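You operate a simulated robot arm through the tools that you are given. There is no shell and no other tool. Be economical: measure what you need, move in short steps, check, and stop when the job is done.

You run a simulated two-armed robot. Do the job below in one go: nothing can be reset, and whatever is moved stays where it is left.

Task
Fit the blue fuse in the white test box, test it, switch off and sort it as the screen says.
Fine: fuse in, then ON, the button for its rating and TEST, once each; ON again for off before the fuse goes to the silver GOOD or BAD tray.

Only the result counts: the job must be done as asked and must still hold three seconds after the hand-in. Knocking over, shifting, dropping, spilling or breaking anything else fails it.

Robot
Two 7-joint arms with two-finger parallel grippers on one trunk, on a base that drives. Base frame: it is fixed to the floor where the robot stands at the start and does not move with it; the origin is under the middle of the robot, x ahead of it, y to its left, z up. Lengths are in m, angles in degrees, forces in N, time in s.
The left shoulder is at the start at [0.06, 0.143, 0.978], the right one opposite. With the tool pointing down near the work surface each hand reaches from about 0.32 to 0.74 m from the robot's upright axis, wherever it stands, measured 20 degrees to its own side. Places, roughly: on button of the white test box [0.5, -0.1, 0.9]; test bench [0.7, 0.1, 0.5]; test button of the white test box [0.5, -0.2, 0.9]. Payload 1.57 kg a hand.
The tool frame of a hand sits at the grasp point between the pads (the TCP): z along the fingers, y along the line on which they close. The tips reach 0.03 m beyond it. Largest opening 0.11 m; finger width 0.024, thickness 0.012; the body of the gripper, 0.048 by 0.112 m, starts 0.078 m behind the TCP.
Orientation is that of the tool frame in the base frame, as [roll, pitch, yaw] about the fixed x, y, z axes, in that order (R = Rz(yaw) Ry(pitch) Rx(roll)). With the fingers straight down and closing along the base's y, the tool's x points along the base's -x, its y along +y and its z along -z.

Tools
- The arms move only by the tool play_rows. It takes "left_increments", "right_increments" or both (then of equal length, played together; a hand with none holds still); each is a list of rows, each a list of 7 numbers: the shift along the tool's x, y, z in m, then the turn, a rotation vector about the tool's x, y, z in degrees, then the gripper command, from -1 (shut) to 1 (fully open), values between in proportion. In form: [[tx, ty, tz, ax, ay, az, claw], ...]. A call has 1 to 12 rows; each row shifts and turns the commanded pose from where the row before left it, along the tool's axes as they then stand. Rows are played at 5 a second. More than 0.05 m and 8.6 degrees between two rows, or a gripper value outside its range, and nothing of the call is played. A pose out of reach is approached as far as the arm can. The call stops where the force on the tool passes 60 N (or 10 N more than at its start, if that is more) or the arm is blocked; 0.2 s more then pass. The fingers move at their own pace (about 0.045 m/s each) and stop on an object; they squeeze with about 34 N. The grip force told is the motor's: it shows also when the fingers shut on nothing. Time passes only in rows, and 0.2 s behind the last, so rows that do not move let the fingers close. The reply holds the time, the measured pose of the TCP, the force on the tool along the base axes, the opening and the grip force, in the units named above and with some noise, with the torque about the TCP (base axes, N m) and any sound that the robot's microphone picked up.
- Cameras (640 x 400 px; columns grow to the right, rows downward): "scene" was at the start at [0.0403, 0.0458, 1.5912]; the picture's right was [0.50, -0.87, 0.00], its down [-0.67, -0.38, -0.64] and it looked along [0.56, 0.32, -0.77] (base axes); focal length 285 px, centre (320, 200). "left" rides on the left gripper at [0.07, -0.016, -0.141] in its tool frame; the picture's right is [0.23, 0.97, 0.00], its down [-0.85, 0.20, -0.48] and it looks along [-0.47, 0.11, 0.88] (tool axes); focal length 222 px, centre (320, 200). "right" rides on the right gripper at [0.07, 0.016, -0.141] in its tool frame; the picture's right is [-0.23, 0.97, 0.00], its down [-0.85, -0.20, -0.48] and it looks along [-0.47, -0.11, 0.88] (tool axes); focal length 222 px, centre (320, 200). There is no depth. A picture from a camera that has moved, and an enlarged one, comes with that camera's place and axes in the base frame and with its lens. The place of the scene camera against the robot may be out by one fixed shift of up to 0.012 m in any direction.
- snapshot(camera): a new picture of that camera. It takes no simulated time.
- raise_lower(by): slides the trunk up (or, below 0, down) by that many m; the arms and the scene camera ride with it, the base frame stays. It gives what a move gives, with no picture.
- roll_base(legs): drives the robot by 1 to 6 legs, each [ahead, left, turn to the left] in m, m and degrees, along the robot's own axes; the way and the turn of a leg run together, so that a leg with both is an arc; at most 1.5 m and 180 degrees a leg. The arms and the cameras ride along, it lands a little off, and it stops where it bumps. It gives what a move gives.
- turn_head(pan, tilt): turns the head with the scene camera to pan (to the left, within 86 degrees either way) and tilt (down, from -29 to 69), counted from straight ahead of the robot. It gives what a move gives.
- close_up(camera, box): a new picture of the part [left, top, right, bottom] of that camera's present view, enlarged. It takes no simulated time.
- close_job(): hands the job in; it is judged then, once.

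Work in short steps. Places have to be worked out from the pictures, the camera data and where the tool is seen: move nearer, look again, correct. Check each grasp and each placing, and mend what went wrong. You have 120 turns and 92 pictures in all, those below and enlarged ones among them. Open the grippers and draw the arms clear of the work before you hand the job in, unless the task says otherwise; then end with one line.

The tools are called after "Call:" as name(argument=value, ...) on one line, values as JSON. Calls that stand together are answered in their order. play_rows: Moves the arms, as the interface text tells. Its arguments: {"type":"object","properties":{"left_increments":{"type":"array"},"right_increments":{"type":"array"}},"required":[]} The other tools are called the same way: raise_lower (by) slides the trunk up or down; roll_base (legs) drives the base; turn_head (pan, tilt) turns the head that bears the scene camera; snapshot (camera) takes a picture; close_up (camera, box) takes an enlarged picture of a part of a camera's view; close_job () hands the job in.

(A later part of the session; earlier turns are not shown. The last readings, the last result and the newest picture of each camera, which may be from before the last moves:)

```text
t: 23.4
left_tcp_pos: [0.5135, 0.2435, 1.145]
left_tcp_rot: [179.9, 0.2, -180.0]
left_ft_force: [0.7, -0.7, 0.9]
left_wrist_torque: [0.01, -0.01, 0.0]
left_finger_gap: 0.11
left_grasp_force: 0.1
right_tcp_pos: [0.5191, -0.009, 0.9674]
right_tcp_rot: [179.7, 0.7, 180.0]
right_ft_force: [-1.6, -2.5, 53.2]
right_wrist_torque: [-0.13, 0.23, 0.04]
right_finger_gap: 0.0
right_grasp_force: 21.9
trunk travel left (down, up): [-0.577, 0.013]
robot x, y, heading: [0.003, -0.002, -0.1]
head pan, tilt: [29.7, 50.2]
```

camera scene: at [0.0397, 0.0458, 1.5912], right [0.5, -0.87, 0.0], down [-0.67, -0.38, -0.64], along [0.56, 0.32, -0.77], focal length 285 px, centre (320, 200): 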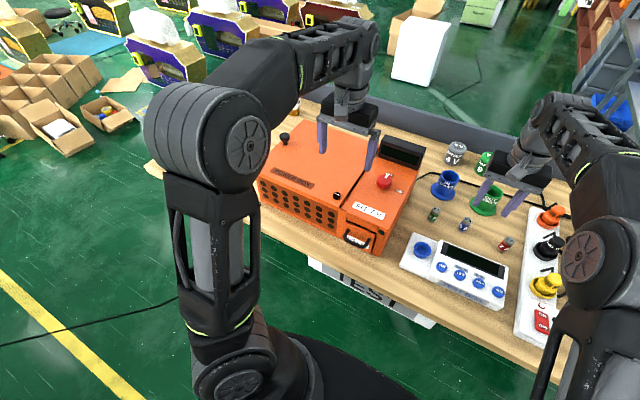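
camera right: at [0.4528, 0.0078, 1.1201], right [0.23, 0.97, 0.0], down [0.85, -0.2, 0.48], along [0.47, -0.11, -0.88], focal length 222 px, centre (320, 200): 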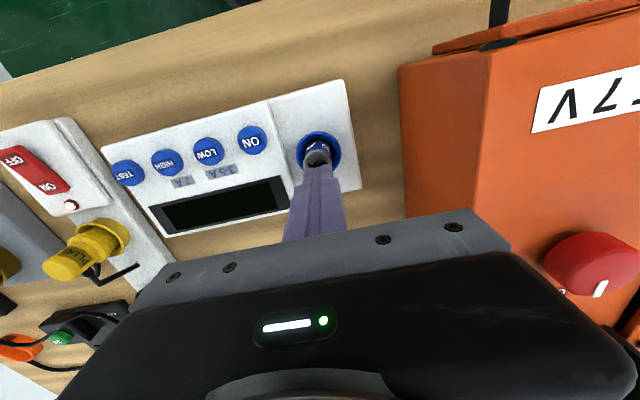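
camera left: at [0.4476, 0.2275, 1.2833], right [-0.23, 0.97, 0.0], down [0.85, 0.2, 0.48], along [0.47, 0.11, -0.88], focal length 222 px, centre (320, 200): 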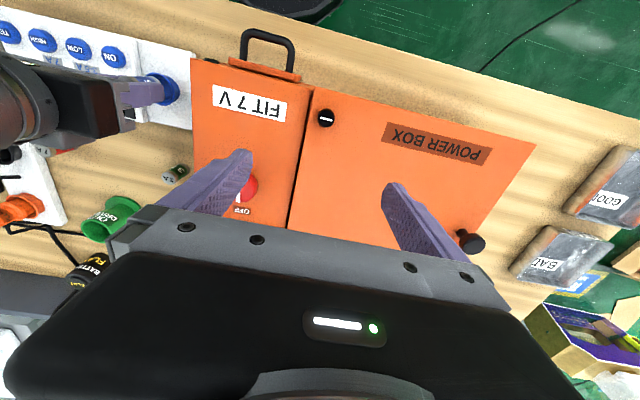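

Firm contact at 53 N with the tips at 0.937: the fuse does not sink, so it sits on the bottom. I back up and look from a better angle on the way to the buttons.

Call:
play_rows(right_increments=[[0, 0, -0.02, 0, 0, 0, -1], [0, 0, -0.03, 0, 0, 0, -1], [0.012, -0.02, 0, 0, 0, 0, -1], [0.015, -0.04, 0, 0, 0, 0, -1], [0, 0, 0, 0, 0, 0, -1]])

Call:
close_up(camera="right", box=[160, 60, 420, 220])

Call:
close_up(camera="scene", box=[390, 190, 530, 320])

```text
t: 24.6
left_tcp_pos: [0.5181, 0.2448, 1.1409]
left_tcp_rot: [179.9, -0.1, -179.9]
left_ft_force: [-0.1, -0.2, 0.5]
left_wrist_torque: [-0.02, 0.01, 0.01]
left_finger_gap: 0.1099
left_grasp_force: 0.1
right_tcp_pos: [0.4934, -0.068, 1.012]
right_tcp_rot: [180.0, 0.1, -180.0]
right_ft_force: [-0.4, 0.8, 0.2]
right_wrist_torque: [-0.03, 0.0, 0.02]
right_finger_gap: 0.0
right_grasp_force: 21.9
trunk travel left (down, up): [-0.577, 0.013]
robot x, y, heading: [-0.0023, 0.002, -0.0]
head pan, tilt: [29.7, 50.2]
```

```text
2.46 times, centred on (290, 140) of right
camera zoom: at [0.424, -0.0509, 1.1523], right [0.23, 0.97, 0.0], down [0.86, -0.2, 0.48], along [0.47, -0.11, -0.88], focal length 547 px, centre (394, 348)
```

zoom: 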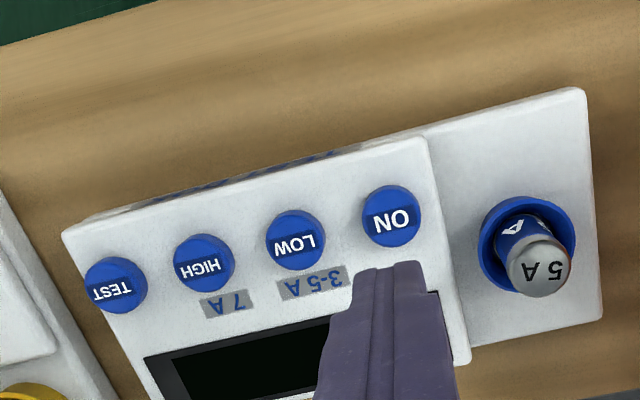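

```text
3.08 times, centred on (460, 255) of scene
camera zoom: at [0.0409, 0.0467, 1.5911], right [0.5, -0.87, 0.0], down [-0.67, -0.38, -0.64], along [0.55, 0.32, -0.77], focal length 877 px, centre (-111, 31)
```

zoom: 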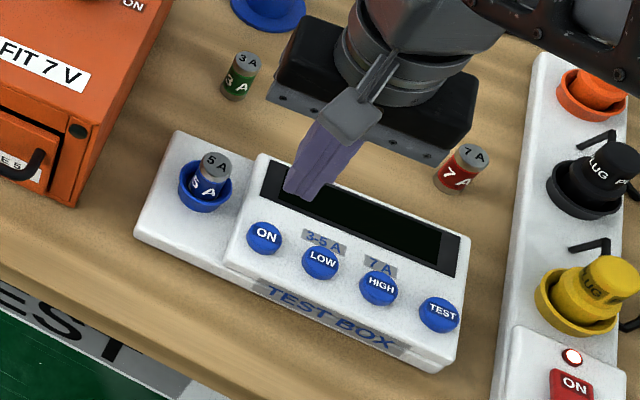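

The fuse stands upright in the socket. I place ON at about (0.491, -0.068), LOW at (0.491, -0.113), TEST at (0.492, -0.205). I now lower the shut fingers over ON until just above it.

Call:
play_rows(right_increments=[[0.002, 0, 0.03, 0, 0, 0, -1], [0, 0, 0.02, 0, 0, 0, -1], [0, 0, 0.006, 0, 0, 0, -1], [0, 0, 0.003, 0, 0, 0, -1], [0, 0, 0, 0, 0, 0, -1]])

Call:
close_up(camera="right", box=[250, 100, 390, 220])

Call:
close_up(camera="scene", box=[410, 210, 510, 300])

```text
t: 25.8
left_tcp_pos: [0.5167, 0.2432, 1.1411]
left_tcp_rot: [180.0, 0.0, -179.9]
left_ft_force: [0.2, -0.1, -0.5]
left_wrist_torque: [-0.01, 0.02, -0.01]
left_finger_gap: 0.1099
left_grasp_force: 0.1
right_tcp_pos: [0.4907, -0.0691, 0.9524]
right_tcp_rot: [179.9, -0.1, 180.0]
right_ft_force: [-0.9, -0.4, 0.4]
right_wrist_torque: [-0.04, 0.01, -0.04]
right_finger_gap: 0.0
right_grasp_force: 21.6
trunk travel left (down, up): [-0.577, 0.013]
robot x, y, heading: [0.0005, -0.0001, -0.1]
head pan, tilt: [29.7, 50.2]
```

```text
3.33 times, centred on (320, 160) of right
camera zoom: at [0.4219, -0.0523, 1.0931], right [0.23, 0.97, 0.0], down [0.86, -0.2, 0.48], along [0.47, -0.11, -0.88], focal length 740 px, centre (320, 333)
```

zoom: 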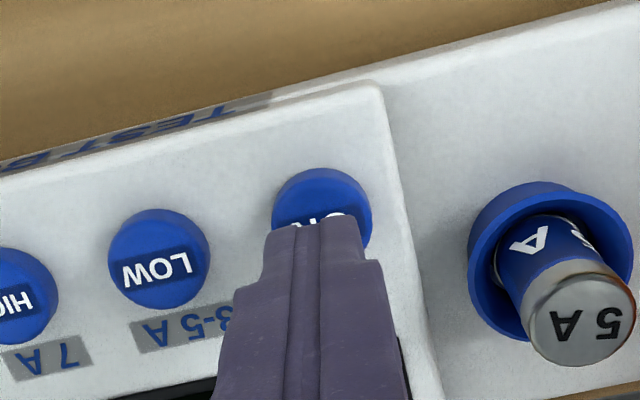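

```text
4.44 times, centred on (460, 255) of scene
camera zoom: at [0.0404, 0.0459, 1.5912], right [0.5, -0.87, 0.0], down [-0.67, -0.38, -0.64], along [0.56, 0.32, -0.77], focal length 1267 px, centre (-302, -44)
```

zoom: 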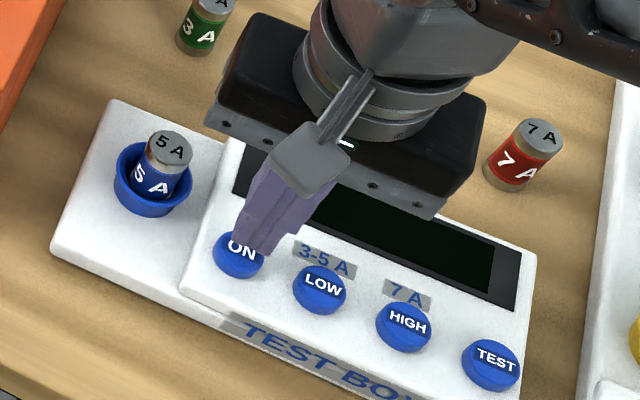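

The tips are just above ON and centred within a few mm. I go down in small steps to meet the button.

Call:
play_rows(right_increments=[[0.002, 0.001, 0.004, 0, 0, 0, -1], [0, 0, 0.003, 0, 0, 0, -1], [0, 0, 0.003, 0, 0, 0, -1], [0, 0, 0, 0, 0, 0, -1]])

```text
t: 26.8
left_tcp_pos: [0.5166, 0.2433, 1.1419]
left_tcp_rot: [180.0, 0.0, -180.0]
left_ft_force: [0.4, -0.4, -1.1]
left_wrist_torque: [-0.02, -0.05, 0.02]
left_finger_gap: 0.1102
left_grasp_force: 0.0
right_tcp_pos: [0.4899, -0.0686, 0.9437]
right_tcp_rot: [-180.0, 0.1, -179.9]
right_ft_force: [0.1, 0.4, -0.1]
right_wrist_torque: [0.0, -0.01, -0.01]
right_finger_gap: 0.0
right_grasp_force: 21.5
trunk travel left (down, up): [-0.577, 0.013]
robot x, y, heading: [0.0034, -0.002, 0.0]
head pan, tilt: [29.7, 50.2]
```

No contact yet (tips ≈0.914). I continue down by small steps.

Call:
play_rows(right_increments=[[0.001, 0.001, 0.003, 0, 0, 0, -1], [0, 0, 0.003, 0, 0, 0, -1], [0, 0, 0, 0, 0, 0, -1]])

Call:
close_up(camera="scene", box=[410, 210, 510, 300])

```text
t: 27.6
left_tcp_pos: [0.5168, 0.2428, 1.1408]
left_tcp_rot: [-180.0, 0.1, -180.0]
left_ft_force: [0.8, 0.2, -0.4]
left_wrist_torque: [-0.01, 0.02, -0.01]
left_finger_gap: 0.1101
left_grasp_force: 0.1
right_tcp_pos: [0.4889, -0.067, 0.9372]
right_tcp_rot: [180.0, 0.1, 180.0]
right_ft_force: [1.5, 0.2, 2.2]
right_wrist_torque: [-0.03, -0.03, 0.0]
right_finger_gap: 0.0
right_grasp_force: 21.3
trunk travel left (down, up): [-0.577, 0.013]
robot x, y, heading: [-0.0002, 0.0015, 0.2]
head pan, tilt: [29.7, 50.2]
heard: click
```

```text
4.44 times, centred on (460, 255) of scene
camera zoom: at [0.0403, 0.0458, 1.5912], right [0.5, -0.87, 0.0], down [-0.67, -0.38, -0.64], along [0.56, 0.32, -0.77], focal length 1267 px, centre (-302, -44)
```

zoom: 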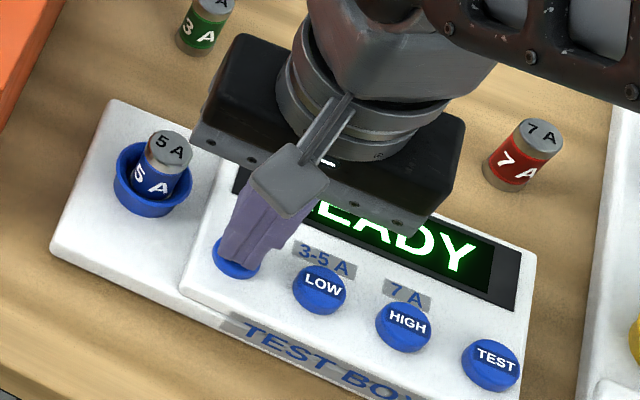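

Click heard and the screen shows READY. I lift straight up, move to LOW (y≈-0.113) and come down just above it.

Call:
play_rows(right_increments=[[0, 0, -0.02, 0, 0, 0, -1], [0, 0, -0.01, 0, 0, 0, -1], [0, -0.025, 0, 0, 0, 0, -1], [0, -0.02, 0, 0, 0, 0, -1], [0, 0, 0.015, 0, 0, 0, -1], [0, 0, 0.005, 0, 0, 0, -1], [0, 0, 0, 0, 0, 0, -1]])

Call:
close_up(camera="right", box=[250, 100, 390, 220])

Call:
close_up(camera="scene", box=[410, 210, 510, 300])

```text
t: 29.2
left_tcp_pos: [0.5168, 0.2452, 1.1414]
left_tcp_rot: [179.9, 0.0, 180.0]
left_ft_force: [-0.4, -0.4, 0.1]
left_wrist_torque: [0.05, 0.02, 0.01]
left_finger_gap: 0.1101
left_grasp_force: 0.0
right_tcp_pos: [0.4881, -0.1127, 0.9458]
right_tcp_rot: [179.9, 0.0, -179.9]
right_ft_force: [-0.1, 0.3, -0.4]
right_wrist_torque: [-0.02, 0.02, -0.01]
right_finger_gap: 0.0002
right_grasp_force: 20.9
trunk travel left (down, up): [-0.577, 0.013]
robot x, y, heading: [-0.0, 0.001, -0.1]
head pan, tilt: [29.7, 50.2]
```

```text
3.33 times, centred on (320, 160) of right
camera zoom: at [0.4191, -0.0953, 1.0869], right [0.23, 0.97, 0.0], down [0.86, -0.2, 0.48], along [0.47, -0.11, -0.88], focal length 740 px, centre (320, 333)
```

zoom: 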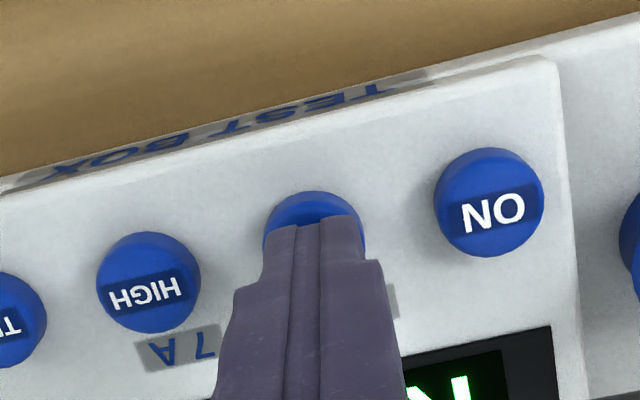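

```text
4.44 times, centred on (460, 255) of scene
camera zoom: at [0.0404, 0.0459, 1.5912], right [0.5, -0.87, 0.0], down [-0.67, -0.38, -0.64], along [0.56, 0.32, -0.77], focal length 1267 px, centre (-302, -44)
```

zoom: 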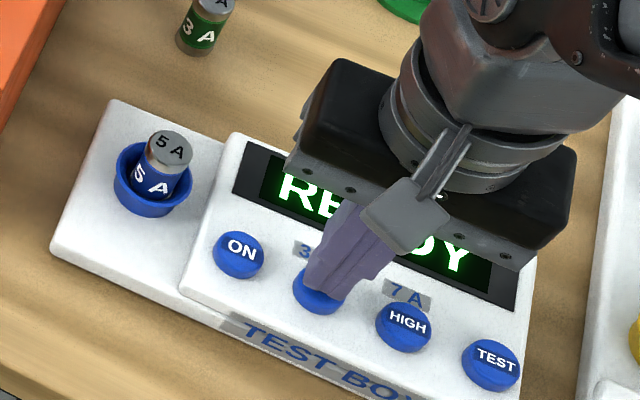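

The tips are over LOW. I press down about 8 mm, as with ON.

Call:
play_rows(right_increments=[[0.001, 0, 0.003, 0, 0, 0, -1], [0, 0, 0.003, 0, 0, 0, -1], [0, 0, 0.003, 0, 0, 0, -1], [0, 0, 0, 0, 0, 0, -1]])

```text
t: 30.2
left_tcp_pos: [0.5175, 0.2436, 1.1422]
left_tcp_rot: [180.0, 0.0, 180.0]
left_ft_force: [-0.7, 0.5, -0.8]
left_wrist_torque: [-0.02, -0.02, 0.01]
left_finger_gap: 0.1099
left_grasp_force: 0.1
right_tcp_pos: [0.4875, -0.1123, 0.9373]
right_tcp_rot: [180.0, -0.1, 180.0]
right_ft_force: [1.0, -0.1, 1.7]
right_wrist_torque: [-0.01, 0.01, -0.01]
right_finger_gap: 0.0002
right_grasp_force: 21.2
trunk travel left (down, up): [-0.577, 0.013]
robot x, y, heading: [-0.001, 0.0013, 0.1]
head pan, tilt: [29.7, 50.2]
heard: click
```

Click heard for LOW. I lift off and move to just above TEST (y≈-0.205).

Call:
play_rows(right_increments=[[0, 0, -0.02, 0, 0, 0, -1], [0, 0, -0.01, 0, 0, 0, -1], [0, -0.03, 0, 0, 0, 0, -1], [0, -0.03, 0, 0, 0, 0, -1], [0, -0.032, 0, 0, 0, 0, -1], [0, 0, 0.015, 0, 0, 0, -1], [0, 0, 0.005, 0, 0, 0, -1], [0, 0, 0, 0, 0, 0, -1]])

Call:
close_up(camera="right", box=[250, 100, 390, 220])

Call:
close_up(camera="scene", box=[410, 210, 530, 310])

```text
t: 32.0
left_tcp_pos: [0.5176, 0.2447, 1.1423]
left_tcp_rot: [-180.0, 0.0, 180.0]
left_ft_force: [0.1, 0.3, -0.2]
left_wrist_torque: [0.01, -0.02, 0.01]
left_finger_gap: 0.1099
left_grasp_force: 0.0
right_tcp_pos: [0.4863, -0.2035, 0.9469]
right_tcp_rot: [-180.0, 0.0, -180.0]
right_ft_force: [-0.3, -0.1, 0.2]
right_wrist_torque: [0.0, -0.01, 0.0]
right_finger_gap: 0.0001
right_grasp_force: 21.6
trunk travel left (down, up): [-0.577, 0.013]
robot x, y, heading: [0.0, -0.001, 0.1]
head pan, tilt: [29.7, 50.2]
```

```text
3.33 times, centred on (320, 160) of right
camera zoom: at [0.4178, -0.187, 1.088], right [0.23, 0.97, 0.0], down [0.85, -0.2, 0.48], along [0.47, -0.11, -0.88], focal length 740 px, centre (320, 333)
```

zoom: 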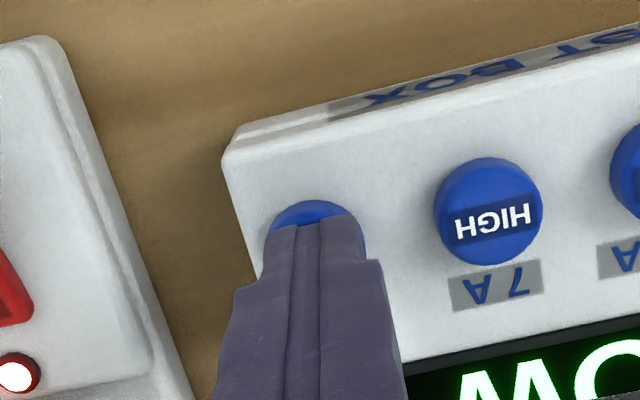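

```text
4.00 times, centred on (470, 260) of scene
camera zoom: at [0.0405, 0.046, 1.5912], right [0.5, -0.87, 0.0], down [-0.67, -0.38, -0.64], along [0.56, 0.32, -0.77], focal length 1140 px, centre (-280, -40)
```

zoom: 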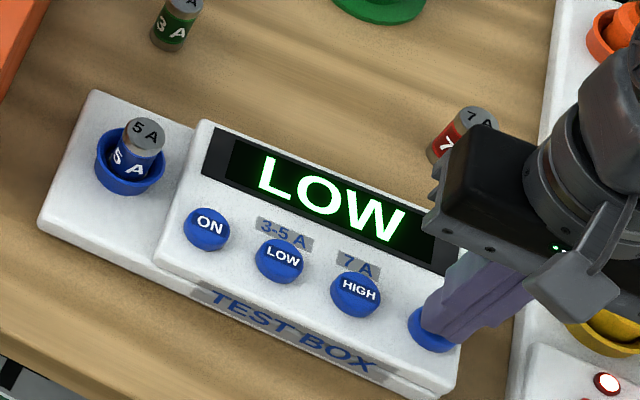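

The screen reads LOW and the tips are over TEST. I press it now.

Call:
play_rows(right_increments=[[0.0, 0, 0.003, 0, 0, 0, -1], [0, 0, 0.003, 0, 0, 0, -1], [0, 0, 0.003, 0, 0, 0, -1], [0, 0, 0, 0, 0, 0, -1]])

Call:
close_up(camera="scene", box=[410, 210, 530, 310])

```text
t: 33.0
left_tcp_pos: [0.5176, 0.2437, 1.1414]
left_tcp_rot: [180.0, 0.0, -179.9]
left_ft_force: [0.4, 0.3, -0.3]
left_wrist_torque: [-0.04, 0.04, 0.04]
left_finger_gap: 0.11
left_grasp_force: 0.1
right_tcp_pos: [0.4863, -0.2032, 0.9378]
right_tcp_rot: [-180.0, 0.0, 180.0]
right_ft_force: [-0.4, 0.9, 1.4]
right_wrist_torque: [0.0, 0.01, 0.0]
right_finger_gap: 0.0
right_grasp_force: 20.9
trunk travel left (down, up): [-0.577, 0.013]
robot x, y, heading: [0.0012, -0.0013, 0.1]
head pan, tilt: [29.7, 50.2]
```

```text
4.00 times, centred on (470, 260) of scene
camera zoom: at [0.0403, 0.0459, 1.5912], right [0.5, -0.87, 0.0], down [-0.67, -0.38, -0.64], along [0.56, 0.32, -0.77], focal length 1140 px, centre (-280, -40)
```

zoom: 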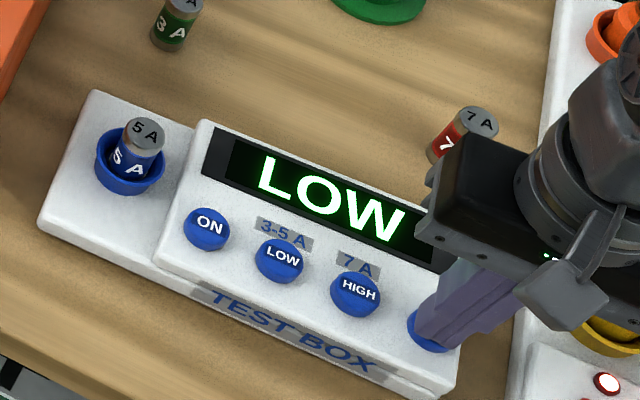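

No click yet; contact has begun at 1.4 N. I go 1-2 mm further.

Call:
play_rows(right_increments=[[0.0, 0, 0.0015, 0, 0, 0, -1], [0, 0, 0, 0, 0, 0, -1]])

Call:
close_up(camera="scene", box=[410, 210, 530, 310])

```text
t: 33.6
left_tcp_pos: [0.5171, 0.2432, 1.1409]
left_tcp_rot: [-180.0, 0.0, 180.0]
left_ft_force: [-0.1, 0.1, -0.5]
left_wrist_torque: [0.02, -0.02, -0.03]
left_finger_gap: 0.1099
left_grasp_force: 0.1
right_tcp_pos: [0.4863, -0.2041, 0.937]
right_tcp_rot: [-179.9, 0.0, 179.9]
right_ft_force: [1.0, -0.3, 2.2]
right_wrist_torque: [-0.02, 0.01, -0.01]
right_finger_gap: 0.0
right_grasp_force: 21.5
trunk travel left (down, up): [-0.577, 0.013]
robot x, y, heading: [0.0005, 0.0001, 0.0]
head pan, tilt: [29.7, 50.2]
heard: click
```

```text
4.00 times, centred on (470, 260) of scene
camera zoom: at [0.0402, 0.0457, 1.5912], right [0.5, -0.87, 0.0], down [-0.67, -0.38, -0.64], along [0.56, 0.32, -0.77], focal length 1140 px, centre (-280, -40)
```

zoom: 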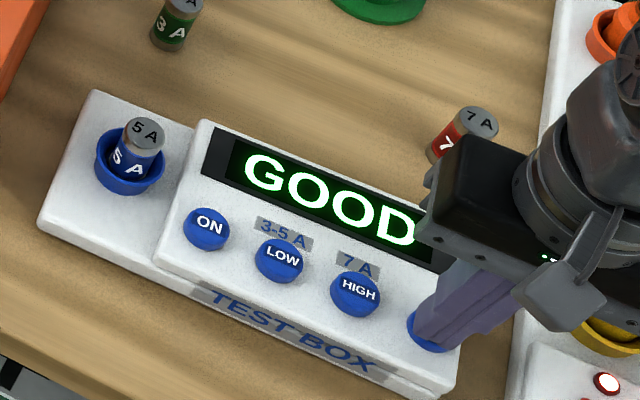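

The verdict is GOOD. I go back to ON (y≈-0.067) above the button, then press it once to switch off.

Call:
play_rows(right_increments=[[0, 0, -0.02, 0, 0, 0, -1], [0, 0, -0.015, 0, 0, 0, -1], [0, 0.04, 0, 0, 0, 0, -1], [0, 0.04, 0, 0, 0, 0, -1], [-0.002, 0.04, 0, 0, 0, 0, -1], [0, 0.017, 0, 0, 0, 0, -1], [0, 0, 0.018, 0, 0, 0, -1], [0, 0, 0.007, 0, 0, 0, -1], [0, 0, 0, 0, 0, 0, -1]])

Call:
close_up(camera="right", box=[250, 100, 390, 220])

```text
t: 35.6
left_tcp_pos: [0.5179, 0.2425, 1.142]
left_tcp_rot: [180.0, 0.0, -180.0]
left_ft_force: [0.4, 0.7, -0.3]
left_wrist_torque: [0.02, -0.01, -0.03]
left_finger_gap: 0.11
left_grasp_force: 0.0
right_tcp_pos: [0.4877, -0.066, 0.9452]
right_tcp_rot: [179.9, -0.1, -180.0]
right_ft_force: [-0.1, 0.4, 0.0]
right_wrist_torque: [0.01, 0.0, 0.01]
right_finger_gap: 0.0001
right_grasp_force: 21.4
trunk travel left (down, up): [-0.577, 0.013]
robot x, y, heading: [0.0011, 0.0015, -0.1]
head pan, tilt: [29.7, 50.2]
```

```text
3.33 times, centred on (320, 160) of right
camera zoom: at [0.4205, -0.0499, 1.0873], right [0.23, 0.97, 0.0], down [0.86, -0.2, 0.48], along [0.47, -0.11, -0.88], focal length 740 px, centre (320, 333)
```

zoom: 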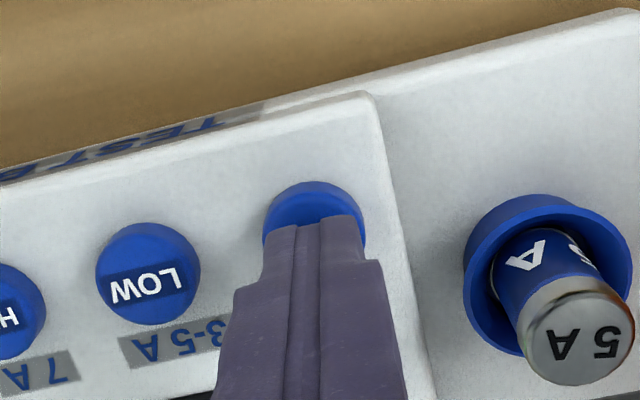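

Over ON again. I press down 9 mm.

Call:
play_rows(right_increments=[[0.0, 0, 0.003, 0, 0, 0, -1], [0, 0, 0.003, 0, 0, 0, -1], [0, 0, 0.003, 0, 0, 0, -1], [0, 0, 0, 0, 0, 0, -1]])

Call:
close_up(camera="scene", box=[410, 210, 530, 310])

```text
t: 36.6
left_tcp_pos: [0.5174, 0.2439, 1.1417]
left_tcp_rot: [179.9, 0.0, 180.0]
left_ft_force: [0.2, 0.4, 0.3]
left_wrist_torque: [-0.02, 0.02, 0.0]
left_finger_gap: 0.1098
left_grasp_force: 0.0
right_tcp_pos: [0.4888, -0.0658, 0.9391]
right_tcp_rot: [179.9, 0.0, 180.0]
right_ft_force: [-0.3, -0.5, 1.0]
right_wrist_torque: [-0.02, -0.01, 0.02]
right_finger_gap: 0.0
right_grasp_force: 21.2
trunk travel left (down, up): [-0.577, 0.013]
robot x, y, heading: [0.0015, 0.0018, 0.1]
head pan, tilt: [29.7, 50.2]
heard: click
```

```text
4.00 times, centred on (470, 260) of scene
camera zoom: at [0.0403, 0.0459, 1.5912], right [0.5, -0.87, 0.0], down [-0.67, -0.38, -0.64], along [0.56, 0.32, -0.77], focal length 1140 px, centre (-280, -40)
```

zoom: 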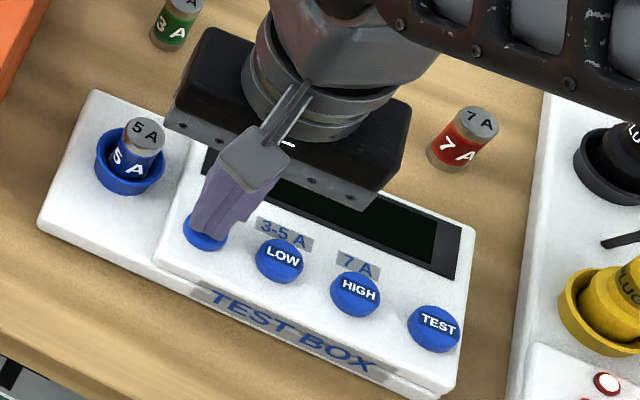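

Click heard and the screen is dark: switched off. I lift, open to about 55 mm and go over the fuse at (0.519, -0.009).

Call:
play_rows(right_increments=[[0, 0, -0.03, 0, 0, 0, -1], [0, 0, -0.03, 0, 0, 0, -1], [-0.015, 0.028, -0.01, 0, 0, 0, 0], [-0.016, 0.029, 0, 0, 0, 0, 0], [0, 0, 0, 0, 0, 0, 0], [0, 0, 0.02, 0, 0, 0, 0], [0, 0, 0, 0, 0, 0, 0]])

Call:
close_up(camera="right", box=[250, 80, 410, 220])

Call:
close_up(camera="scene", box=[400, 200, 480, 270])

```text
t: 38.2
left_tcp_pos: [0.5161, 0.2432, 1.1434]
left_tcp_rot: [-180.0, 0.0, -179.9]
left_ft_force: [0.6, 0.1, 1.0]
left_wrist_torque: [0.01, 0.03, -0.03]
left_finger_gap: 0.1101
left_grasp_force: 0.1
right_tcp_pos: [0.5195, -0.0108, 0.987]
right_tcp_rot: [180.0, 0.0, 179.9]
right_ft_force: [0.3, -0.1, 0.3]
right_wrist_torque: [0.05, 0.02, -0.01]
right_finger_gap: 0.0549
right_grasp_force: 0.0
trunk travel left (down, up): [-0.577, 0.013]
robot x, y, heading: [-0.0023, -0.0001, -0.1]
head pan, tilt: [29.7, 50.2]
```

```text
2.86 times, centred on (330, 150) of right
camera zoom: at [0.4501, 0.0063, 1.1288], right [0.23, 0.97, 0.0], down [0.85, -0.2, 0.48], along [0.47, -0.11, -0.88], focal length 635 px, centre (291, 343)
```

zoom: 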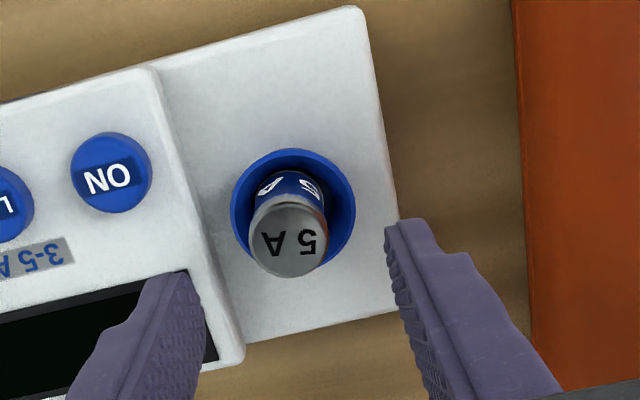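

```text
5.71 times, centred on (440, 235) of scene
camera zoom: at [0.0399, 0.0456, 1.5912], right [0.5, -0.87, 0.0], down [-0.67, -0.38, -0.64], along [0.56, 0.32, -0.77], focal length 1629 px, centre (-366, 0)
```

zoom: 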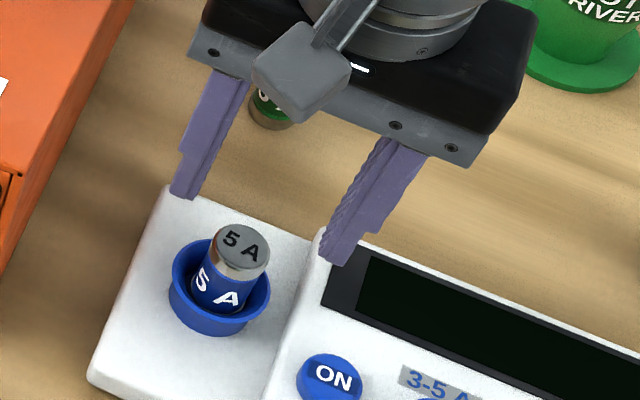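

The fuse is centred. I narrow to 40 mm, descend to TCP z≈0.941 and close on it.

Call:
play_rows(right_increments=[[0.002, 0, 0, 0, 0, 0, -0.27], [0, 0, 0.02, 0, 0, 0, -0.27], [0, 0, 0.015, 0, 0, 0, -0.27], [0, 0, 0.011, 0, 0, 0, -0.27], [0, 0, 0, 0, 0, 0, -0.6], [0, 0, 0, 0, 0, 0, -1], [0, 0, 0, 0, 0, 0, -1], [0, 0, 0, 0, 0, 0, -1]])

Call:
close_up(camera="right", box=[250, 80, 410, 220])

```text
t: 40.0
left_tcp_pos: [0.516, 0.2429, 1.1411]
left_tcp_rot: [180.0, 0.0, 180.0]
left_ft_force: [-0.4, -0.8, -0.3]
left_wrist_torque: [0.06, 0.01, 0.03]
left_finger_gap: 0.1103
left_grasp_force: 0.1
right_tcp_pos: [0.5167, -0.0095, 0.9414]
right_tcp_rot: [180.0, 0.0, -180.0]
right_ft_force: [1.0, -0.2, -0.5]
right_wrist_torque: [-0.01, -0.02, 0.02]
right_finger_gap: 0.0242
right_grasp_force: 33.3
trunk travel left (down, up): [-0.577, 0.013]
robot x, y, heading: [-0.0013, 0.0002, -0.2]
head pan, tilt: [29.7, 50.2]
```

```text
2.86 times, centred on (330, 150) of right
camera zoom: at [0.4486, 0.0067, 1.0826], right [0.23, 0.97, 0.0], down [0.85, -0.2, 0.48], along [0.47, -0.11, -0.88], focal length 635 px, centre (291, 343)
```

zoom: 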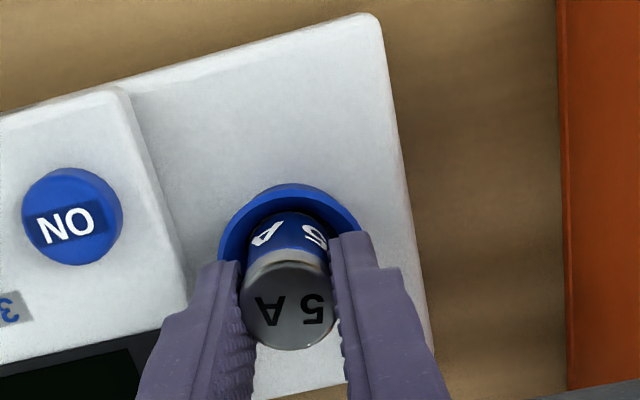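

Gripped at 24 mm. I lift it slowly out of the socket and check that it comes along.

Call:
play_rows(right_increments=[[0, 0, -0.006, 0, 0, 0, -1], [0, 0, -0.01, 0, 0, 0, -1], [0, 0, -0.012, 0, 0, 0, -1], [0, 0, -0.015, 0, 0, 0, -1], [0, 0, -0.015, 0, 0, 0, -1], [0, 0, 0, 0, 0, 0, -1]])

Call:
snapshot(camera="right")

```text
t: 41.4
left_tcp_pos: [0.5177, 0.2436, 1.1421]
left_tcp_rot: [179.9, 0.0, 180.0]
left_ft_force: [-0.5, -0.3, -0.1]
left_wrist_torque: [-0.04, 0.01, -0.02]
left_finger_gap: 0.11
left_grasp_force: 0.1
right_tcp_pos: [0.5182, -0.0104, 1.0002]
right_tcp_rot: [-180.0, 0.0, -180.0]
right_ft_force: [-0.4, 0.0, -1.5]
right_wrist_torque: [0.0, 0.0, -0.01]
right_finger_gap: 0.0241
right_grasp_force: 33.7
trunk travel left (down, up): [-0.577, 0.013]
robot x, y, heading: [-0.0002, -0.0029, -0.2]
head pan, tilt: [29.7, 50.2]
```

```text
38 pictures are left
camera right: at [0.4487, 0.0066, 1.141], right [0.23, 0.97, 0.0], down [0.86, -0.2, 0.48], along [0.47, -0.11, -0.88], focal length 222 px, centre (320, 200)
```

right: 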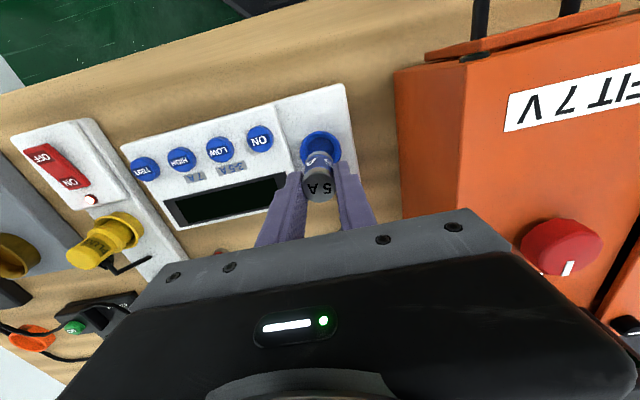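

The fuse is held. I raise both hands to about z 1.22 and draw them back for travel.

Call:
play_rows(right_increments=[[0, 0, -0.03, 0, 0, 0, -1], [0, 0, -0.03, 0, 0, 0, -1], [0.01, -0.01, -0.03, 0, 0, 0, -1], [0.015, -0.02, -0.03, 0, 0, 0, -1], [0.015, -0.02, -0.03, 0, 0, 0, -1], [0.015, -0.02, -0.03, 0, 0, 0, -1], [0.01, -0.01, -0.03, 0, 0, 0, -1], [0, 0, 0, 0, 0, 0, -1]], left_increments=[[0, 0, -0.02, 0, 0, 0, 1], [0, 0, -0.02, 0, 0, 0, 1], [0.01, 0, -0.02, 0, 0, 0, 1], [0.015, 0, -0.02, 0, 0, 0, 1], [0.02, 0, 0, 0, 0, 0, 1], [0.02, 0, 0, 0, 0, 0, 1], [0.02, 0, 0, 0, 0, 0, 1], [0, 0, 0, 0, 0, 0, 1]])

Call:
turn_head(pan=60, tilt=45)

Call:
snapshot(camera="scene")

Call:
snapshot(camera="left")

```text
t: 43.2
left_tcp_pos: [0.4584, 0.2442, 1.1526]
left_tcp_rot: [180.0, 0.0, -180.0]
left_ft_force: [0.6, -0.7, 1.0]
left_wrist_torque: [0.02, 0.01, -0.01]
left_finger_gap: 0.1102
left_grasp_force: 0.1
left hand out of reach, approached as far as the arm can: row 1, 2, 3, 4
right_tcp_pos: [0.4751, -0.0738, 1.1591]
right_tcp_rot: [-179.9, -0.3, -179.9]
right_ft_force: [0.4, -0.5, -0.9]
right_wrist_torque: [-0.04, 0.02, 0.03]
right_finger_gap: 0.024
right_grasp_force: 33.9
right hand out of reach, approached as far as the arm can: row 6, 7
trunk travel left (down, up): [-0.577, 0.013]
robot x, y, heading: [-0.0034, -0.002, 0.1]
head pan, tilt: [29.7, 50.2]
```

```text
t: 44.1
left_tcp_pos: [0.4575, 0.245, 1.1531]
left_tcp_rot: [180.0, 0.0, 180.0]
left_ft_force: [0.1, -0.5, 0.2]
left_wrist_torque: [-0.02, 0.0, 0.0]
left_finger_gap: 0.1101
left_grasp_force: 0.1
right_tcp_pos: [0.4752, -0.0759, 1.1598]
right_tcp_rot: [-179.8, -0.2, -180.0]
right_ft_force: [-0.5, 1.0, -0.4]
right_wrist_torque: [-0.02, 0.01, 0.01]
right_finger_gap: 0.024
right_grasp_force: 34.2
trunk travel left (down, up): [-0.577, 0.013]
robot x, y, heading: [0.003, 0.0004, 0.1]
head pan, tilt: [60.0, 45.0]
```

```text
37 pictures are left
camera scene: at [0.0144, 0.0781, 1.5984], right [0.87, -0.5, 0.0], down [-0.35, -0.61, -0.71], along [0.35, 0.61, -0.71], focal length 285 px, centre (320, 200)
```

scene: 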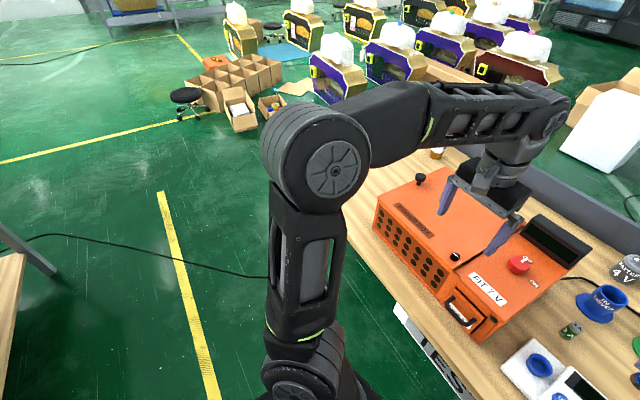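

```text
36 pictures are left
camera left: at [0.3878, 0.2282, 1.2939], right [-0.23, 0.97, 0.0], down [0.85, 0.2, 0.48], along [0.47, 0.11, -0.88], focal length 222 px, centre (320, 200)
```

left: 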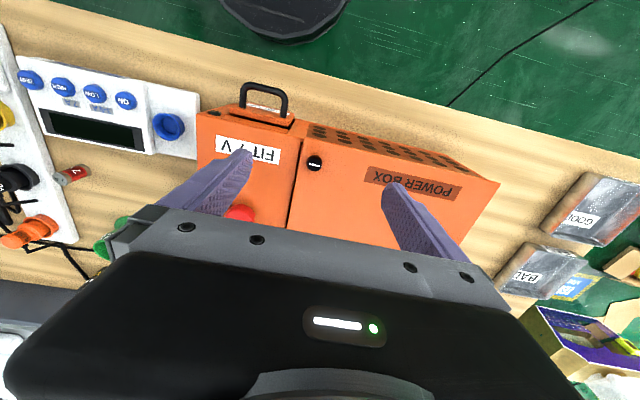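

GOOD is at about (0.49, 0.86) and BAD at about (0.69, 0.89). The power box top is near z 1.0, below the carried fuse (bottom ≈1.10). The floor to the left is clear, so I drive left in parts.

Call:
roll_base(legs=[[0, 0.5, 0]])

Call:
turn_head(pan=30, tilt=50)

Call:
snapshot(camera="scene")

Call:
snapshot(camera="right")

```text
t: 47.1
left_tcp_pos: [0.4546, 0.7461, 1.1517]
left_tcp_rot: [-180.0, 0.1, -179.8]
left_ft_force: [-0.2, 0.3, 0.0]
left_wrist_torque: [0.01, 0.01, 0.02]
left_finger_gap: 0.1101
left_grasp_force: 0.1
right_tcp_pos: [0.474, 0.4277, 1.1602]
right_tcp_rot: [-179.8, -0.2, -179.7]
right_ft_force: [-0.8, 0.6, -0.2]
right_wrist_torque: [-0.02, -0.01, -0.04]
right_finger_gap: 0.024
right_grasp_force: 33.9
trunk travel left (down, up): [-0.577, 0.013]
robot x, y, heading: [-0.0021, 0.4977, 0.2]
head pan, tilt: [60.0, 45.0]
```

```text
t: 48.0
left_tcp_pos: [0.454, 0.7453, 1.1522]
left_tcp_rot: [180.0, 0.0, -179.9]
left_ft_force: [-0.5, -0.9, -0.9]
left_wrist_torque: [0.0, -0.04, -0.01]
left_finger_gap: 0.11
left_grasp_force: 0.1
right_tcp_pos: [0.4734, 0.4261, 1.16]
right_tcp_rot: [-179.7, -0.2, -179.6]
right_ft_force: [-0.5, 0.1, 0.2]
right_wrist_torque: [0.04, 0.0, -0.03]
right_finger_gap: 0.0238
right_grasp_force: 33.9
trunk travel left (down, up): [-0.577, 0.013]
robot x, y, heading: [-0.0036, 0.5026, 0.2]
head pan, tilt: [30.0, 50.0]
```

```text
35 pictures are left
camera scene: at [0.0392, 0.5456, 1.5915], right [0.5, -0.86, 0.0], down [-0.66, -0.39, -0.64], along [0.56, 0.32, -0.77], focal length 285 px, centre (320, 200)
```

scene: 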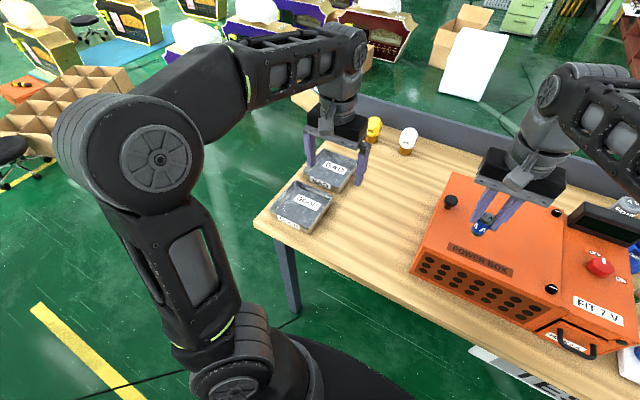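

```text
34 pictures are left
camera right: at [0.405, 0.4432, 1.3007], right [0.22, 0.97, 0.0], down [0.86, -0.19, 0.48], along [0.46, -0.11, -0.88], focal length 222 px, centre (320, 200)
```

right: 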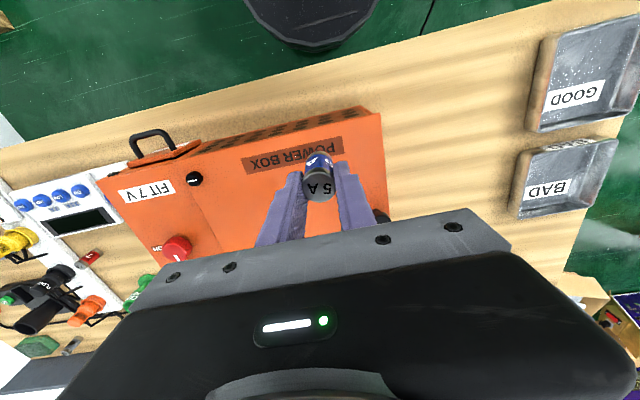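

All clear; the nearer silver tray is GOOD. I drive another 0.45 m left.

Call:
roll_base(legs=[[0, 0.45, 0]])

Call:
snapshot(camera="right")

Call:
turn_head(pan=-5, tilt=55)

Call:
snapshot(camera="scene")

```text
t: 50.8
left_tcp_pos: [0.4541, 1.1945, 1.1527]
left_tcp_rot: [180.0, 0.1, -179.9]
left_ft_force: [0.0, 0.4, -0.4]
left_wrist_torque: [-0.07, 0.01, 0.02]
left_finger_gap: 0.1102
left_grasp_force: 0.1
right_tcp_pos: [0.4722, 0.8767, 1.1592]
right_tcp_rot: [-179.8, -0.3, -179.8]
right_ft_force: [0.2, 0.0, -0.2]
right_wrist_torque: [-0.02, -0.01, 0.01]
right_finger_gap: 0.0238
right_grasp_force: 33.9
trunk travel left (down, up): [-0.577, 0.013]
robot x, y, heading: [-0.0004, 0.9462, 0.1]
head pan, tilt: [30.0, 50.0]
```

```text
33 pictures are left
camera right: at [0.4035, 0.8931, 1.3008], right [0.22, 0.97, 0.0], down [0.86, -0.2, 0.48], along [0.46, -0.11, -0.88], focal length 222 px, centre (320, 200)
```

right: 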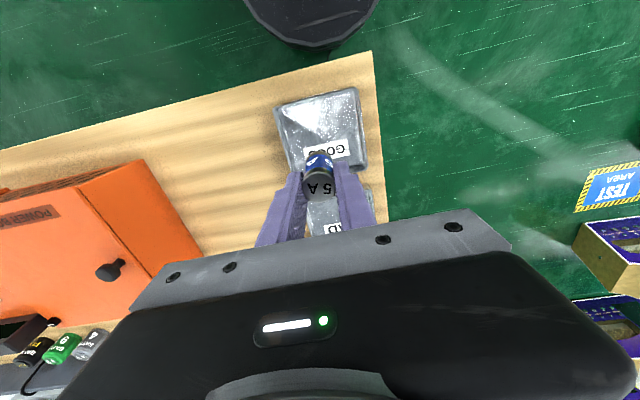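

```text
t: 51.8
left_tcp_pos: [0.454, 1.1939, 1.1525]
left_tcp_rot: [-180.0, 0.0, -179.8]
left_ft_force: [-1.2, 0.2, -0.2]
left_wrist_torque: [-0.04, -0.03, -0.04]
left_finger_gap: 0.11
left_grasp_force: 0.0
right_tcp_pos: [0.4724, 0.8745, 1.159]
right_tcp_rot: [-179.8, -0.2, -179.9]
right_ft_force: [-0.4, 0.2, -0.2]
right_wrist_torque: [-0.01, 0.01, -0.02]
right_finger_gap: 0.0241
right_grasp_force: 34.3
trunk travel left (down, up): [-0.577, 0.013]
robot x, y, heading: [-0.0032, 0.9478, 0.1]
head pan, tilt: [-5.0, 55.0]
```

```text
32 pictures are left
camera scene: at [0.0431, 0.9505, 1.585], right [-0.08, -1.0, 0.0], down [-0.82, 0.07, -0.57], along [0.57, -0.05, -0.82], focal length 285 px, centre (320, 200)
```

scene: 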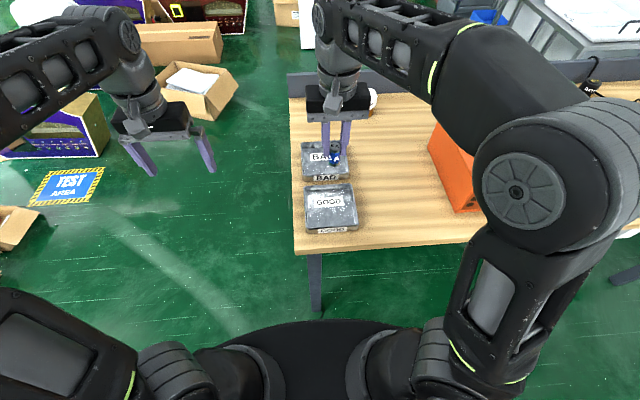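

The tray floor centre is at about (0.486, 0.880). I shift slightly and descend to TCP z≈0.97, then look again.

Call:
play_rows(right_increments=[[-0.006, 0.003, 0.02, 0, 0, 0, -1], [-0.006, 0.002, 0.03, 0, 0, 0, -1], [0, 0, 0.03, 0, 0, 0, -1], [0, 0, 0.03, 0, 0, 0, -1], [0, 0, 0.03, 0, 0, 0, -1], [0, 0, 0.03, 0, 0, 0, -1], [0, 0, 0.02, 0, 0, 0, -1], [0, 0, 0, 0, 0, 0, -1]])

Call:
snapshot(camera="right")

Call:
close_up(camera="scene", box=[270, 120, 410, 250])

```text
t: 53.6
left_tcp_pos: [0.4534, 1.1953, 1.152]
left_tcp_rot: [-180.0, 0.0, -180.0]
left_ft_force: [-0.3, -0.6, 0.5]
left_wrist_torque: [0.01, 0.01, -0.03]
left_finger_gap: 0.1096
left_grasp_force: 0.1
right_tcp_pos: [0.4843, 0.88, 0.9685]
right_tcp_rot: [-179.9, -0.2, -179.8]
right_ft_force: [-0.2, -0.1, -0.3]
right_wrist_torque: [-0.01, 0.0, -0.02]
right_finger_gap: 0.0237
right_grasp_force: 33.9
trunk travel left (down, up): [-0.577, 0.013]
robot x, y, heading: [-0.0026, 0.9516, 0.1]
head pan, tilt: [-5.0, 55.0]
```

```text
31 pictures are left
camera right: at [0.4146, 0.8967, 1.1105], right [0.22, 0.97, 0.0], down [0.86, -0.2, 0.48], along [0.46, -0.11, -0.88], focal length 222 px, centre (320, 200)
```

right: 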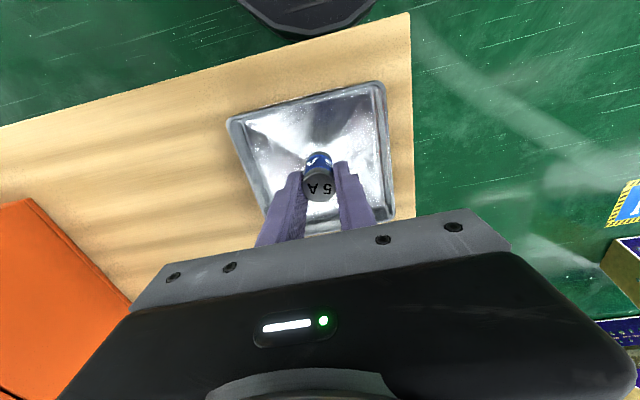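

```text
3.08 times, centred on (340, 185) of scene
camera zoom: at [0.043, 0.9505, 1.585], right [-0.08, -1.0, 0.0], down [-0.82, 0.07, -0.57], along [0.57, -0.05, -0.82], focal length 877 px, centre (258, 246)
```

zoom: 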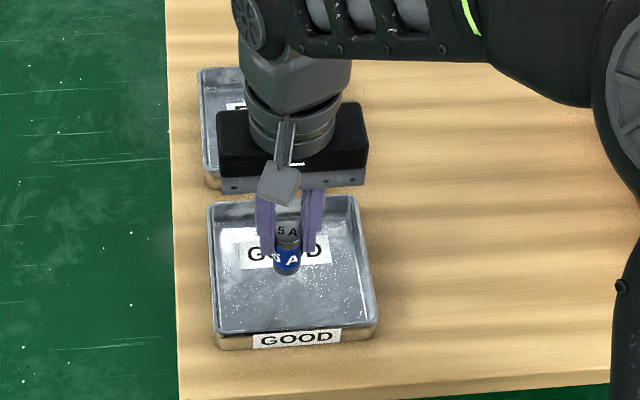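

The fuse is over the middle of the GOOD tray. I descend to just above the floor, then in small steps until contact.

Call:
play_rows(right_increments=[[-0.002, 0, 0.02, 0, 0, 0, -1], [0, 0, 0.018, 0, 0, 0, -1], [0, 0, 0.004, 0, 0, 0, -1], [0, 0, 0.003, 0, 0, 0, -1], [0, 0, 0, 0, 0, 0, -1]])

Call:
close_up(camera="scene", box=[290, 160, 370, 240])

```text
t: 54.8
left_tcp_pos: [0.4542, 1.1939, 1.1531]
left_tcp_rot: [180.0, 0.0, -179.9]
left_ft_force: [-0.8, -0.2, -0.1]
left_wrist_torque: [0.02, -0.01, -0.03]
left_finger_gap: 0.1099
left_grasp_force: 0.1
right_tcp_pos: [0.4849, 0.8783, 0.9245]
right_tcp_rot: [-179.8, -0.2, -179.9]
right_ft_force: [0.3, -0.4, -0.7]
right_wrist_torque: [0.0, -0.01, -0.01]
right_finger_gap: 0.0239
right_grasp_force: 33.9
trunk travel left (down, up): [-0.577, 0.013]
robot x, y, heading: [-0.0006, 0.9499, 0.1]
head pan, tilt: [-5.0, 55.0]
```

```text
5.00 times, centred on (330, 200) of scene
camera zoom: at [0.0431, 0.9505, 1.585], right [-0.08, -1.0, 0.0], down [-0.82, 0.07, -0.57], along [0.57, -0.05, -0.82], focal length 1425 px, centre (270, 200)
```

zoom: 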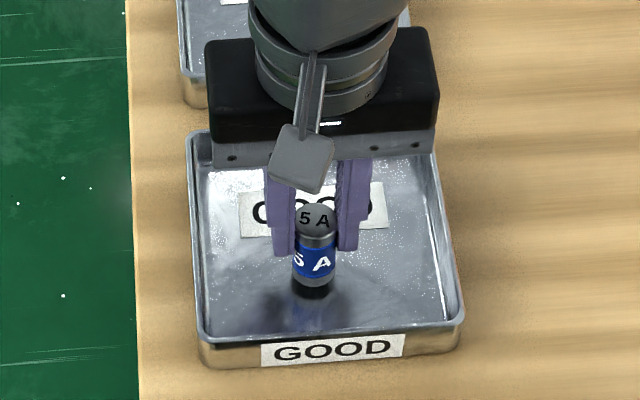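

Still slightly off the floor. I lower in 2 mm steps until a force shows.

Call:
play_rows(right_increments=[[0, 0, 0.002, 0, 0, 0, -1], [0, 0, 0.002, 0, 0, 0, -1], [0, 0, 0.002, 0, 0, 0, -1], [0, 0, 0, 0, 0, 0, -1]])

```text
t: 55.8
left_tcp_pos: [0.4537, 1.193, 1.1528]
left_tcp_rot: [-180.0, 0.0, -179.9]
left_ft_force: [0.0, -0.6, -0.2]
left_wrist_torque: [0.02, 0.02, -0.03]
left_finger_gap: 0.1097
left_grasp_force: 0.0
right_tcp_pos: [0.4851, 0.8795, 0.9183]
right_tcp_rot: [-179.8, -0.2, -179.9]
right_ft_force: [0.4, -0.6, 0.1]
right_wrist_torque: [-0.02, -0.02, 0.01]
right_finger_gap: 0.0241
right_grasp_force: 33.5
trunk travel left (down, up): [-0.577, 0.013]
robot x, y, heading: [-0.0016, 0.9521, -0.1]
head pan, tilt: [-5.0, 55.0]
```

No contact yet; I continue by 2 mm steps.

Call:
play_rows(right_increments=[[0, 0, 0.002, 0, 0, 0, -1], [0, 0, 0.002, 0, 0, 0, -1], [0, 0, 0, 0, 0, 0, -1]])

Call:
close_up(camera="scene", box=[290, 160, 370, 240])

```text
t: 56.6
left_tcp_pos: [0.4527, 1.1944, 1.1545]
left_tcp_rot: [180.0, 0.1, -179.9]
left_ft_force: [-0.6, 0.0, -0.1]
left_wrist_torque: [-0.02, -0.01, -0.02]
left_finger_gap: 0.1101
left_grasp_force: 0.1
right_tcp_pos: [0.4854, 0.8808, 0.9171]
right_tcp_rot: [-179.8, 0.1, -179.8]
right_ft_force: [-1.1, -2.2, 27.8]
right_wrist_torque: [-0.1, 0.0, 0.03]
right_finger_gap: 0.0239
right_grasp_force: 34.3
trunk travel left (down, up): [-0.577, 0.013]
robot x, y, heading: [-0.0041, 0.95, 0.0]
head pan, tilt: [-5.0, 55.0]
```

```text
5.00 times, centred on (330, 200) of scene
camera zoom: at [0.0407, 0.9504, 1.5855], right [-0.08, -1.0, 0.0], down [-0.82, 0.07, -0.57], along [0.57, -0.05, -0.82], focal length 1425 px, centre (270, 200)
```

zoom: 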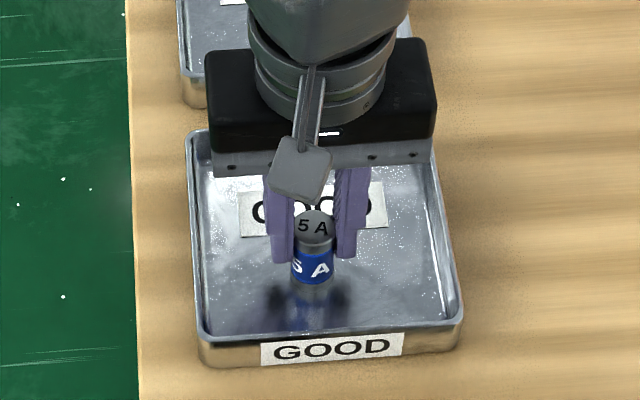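

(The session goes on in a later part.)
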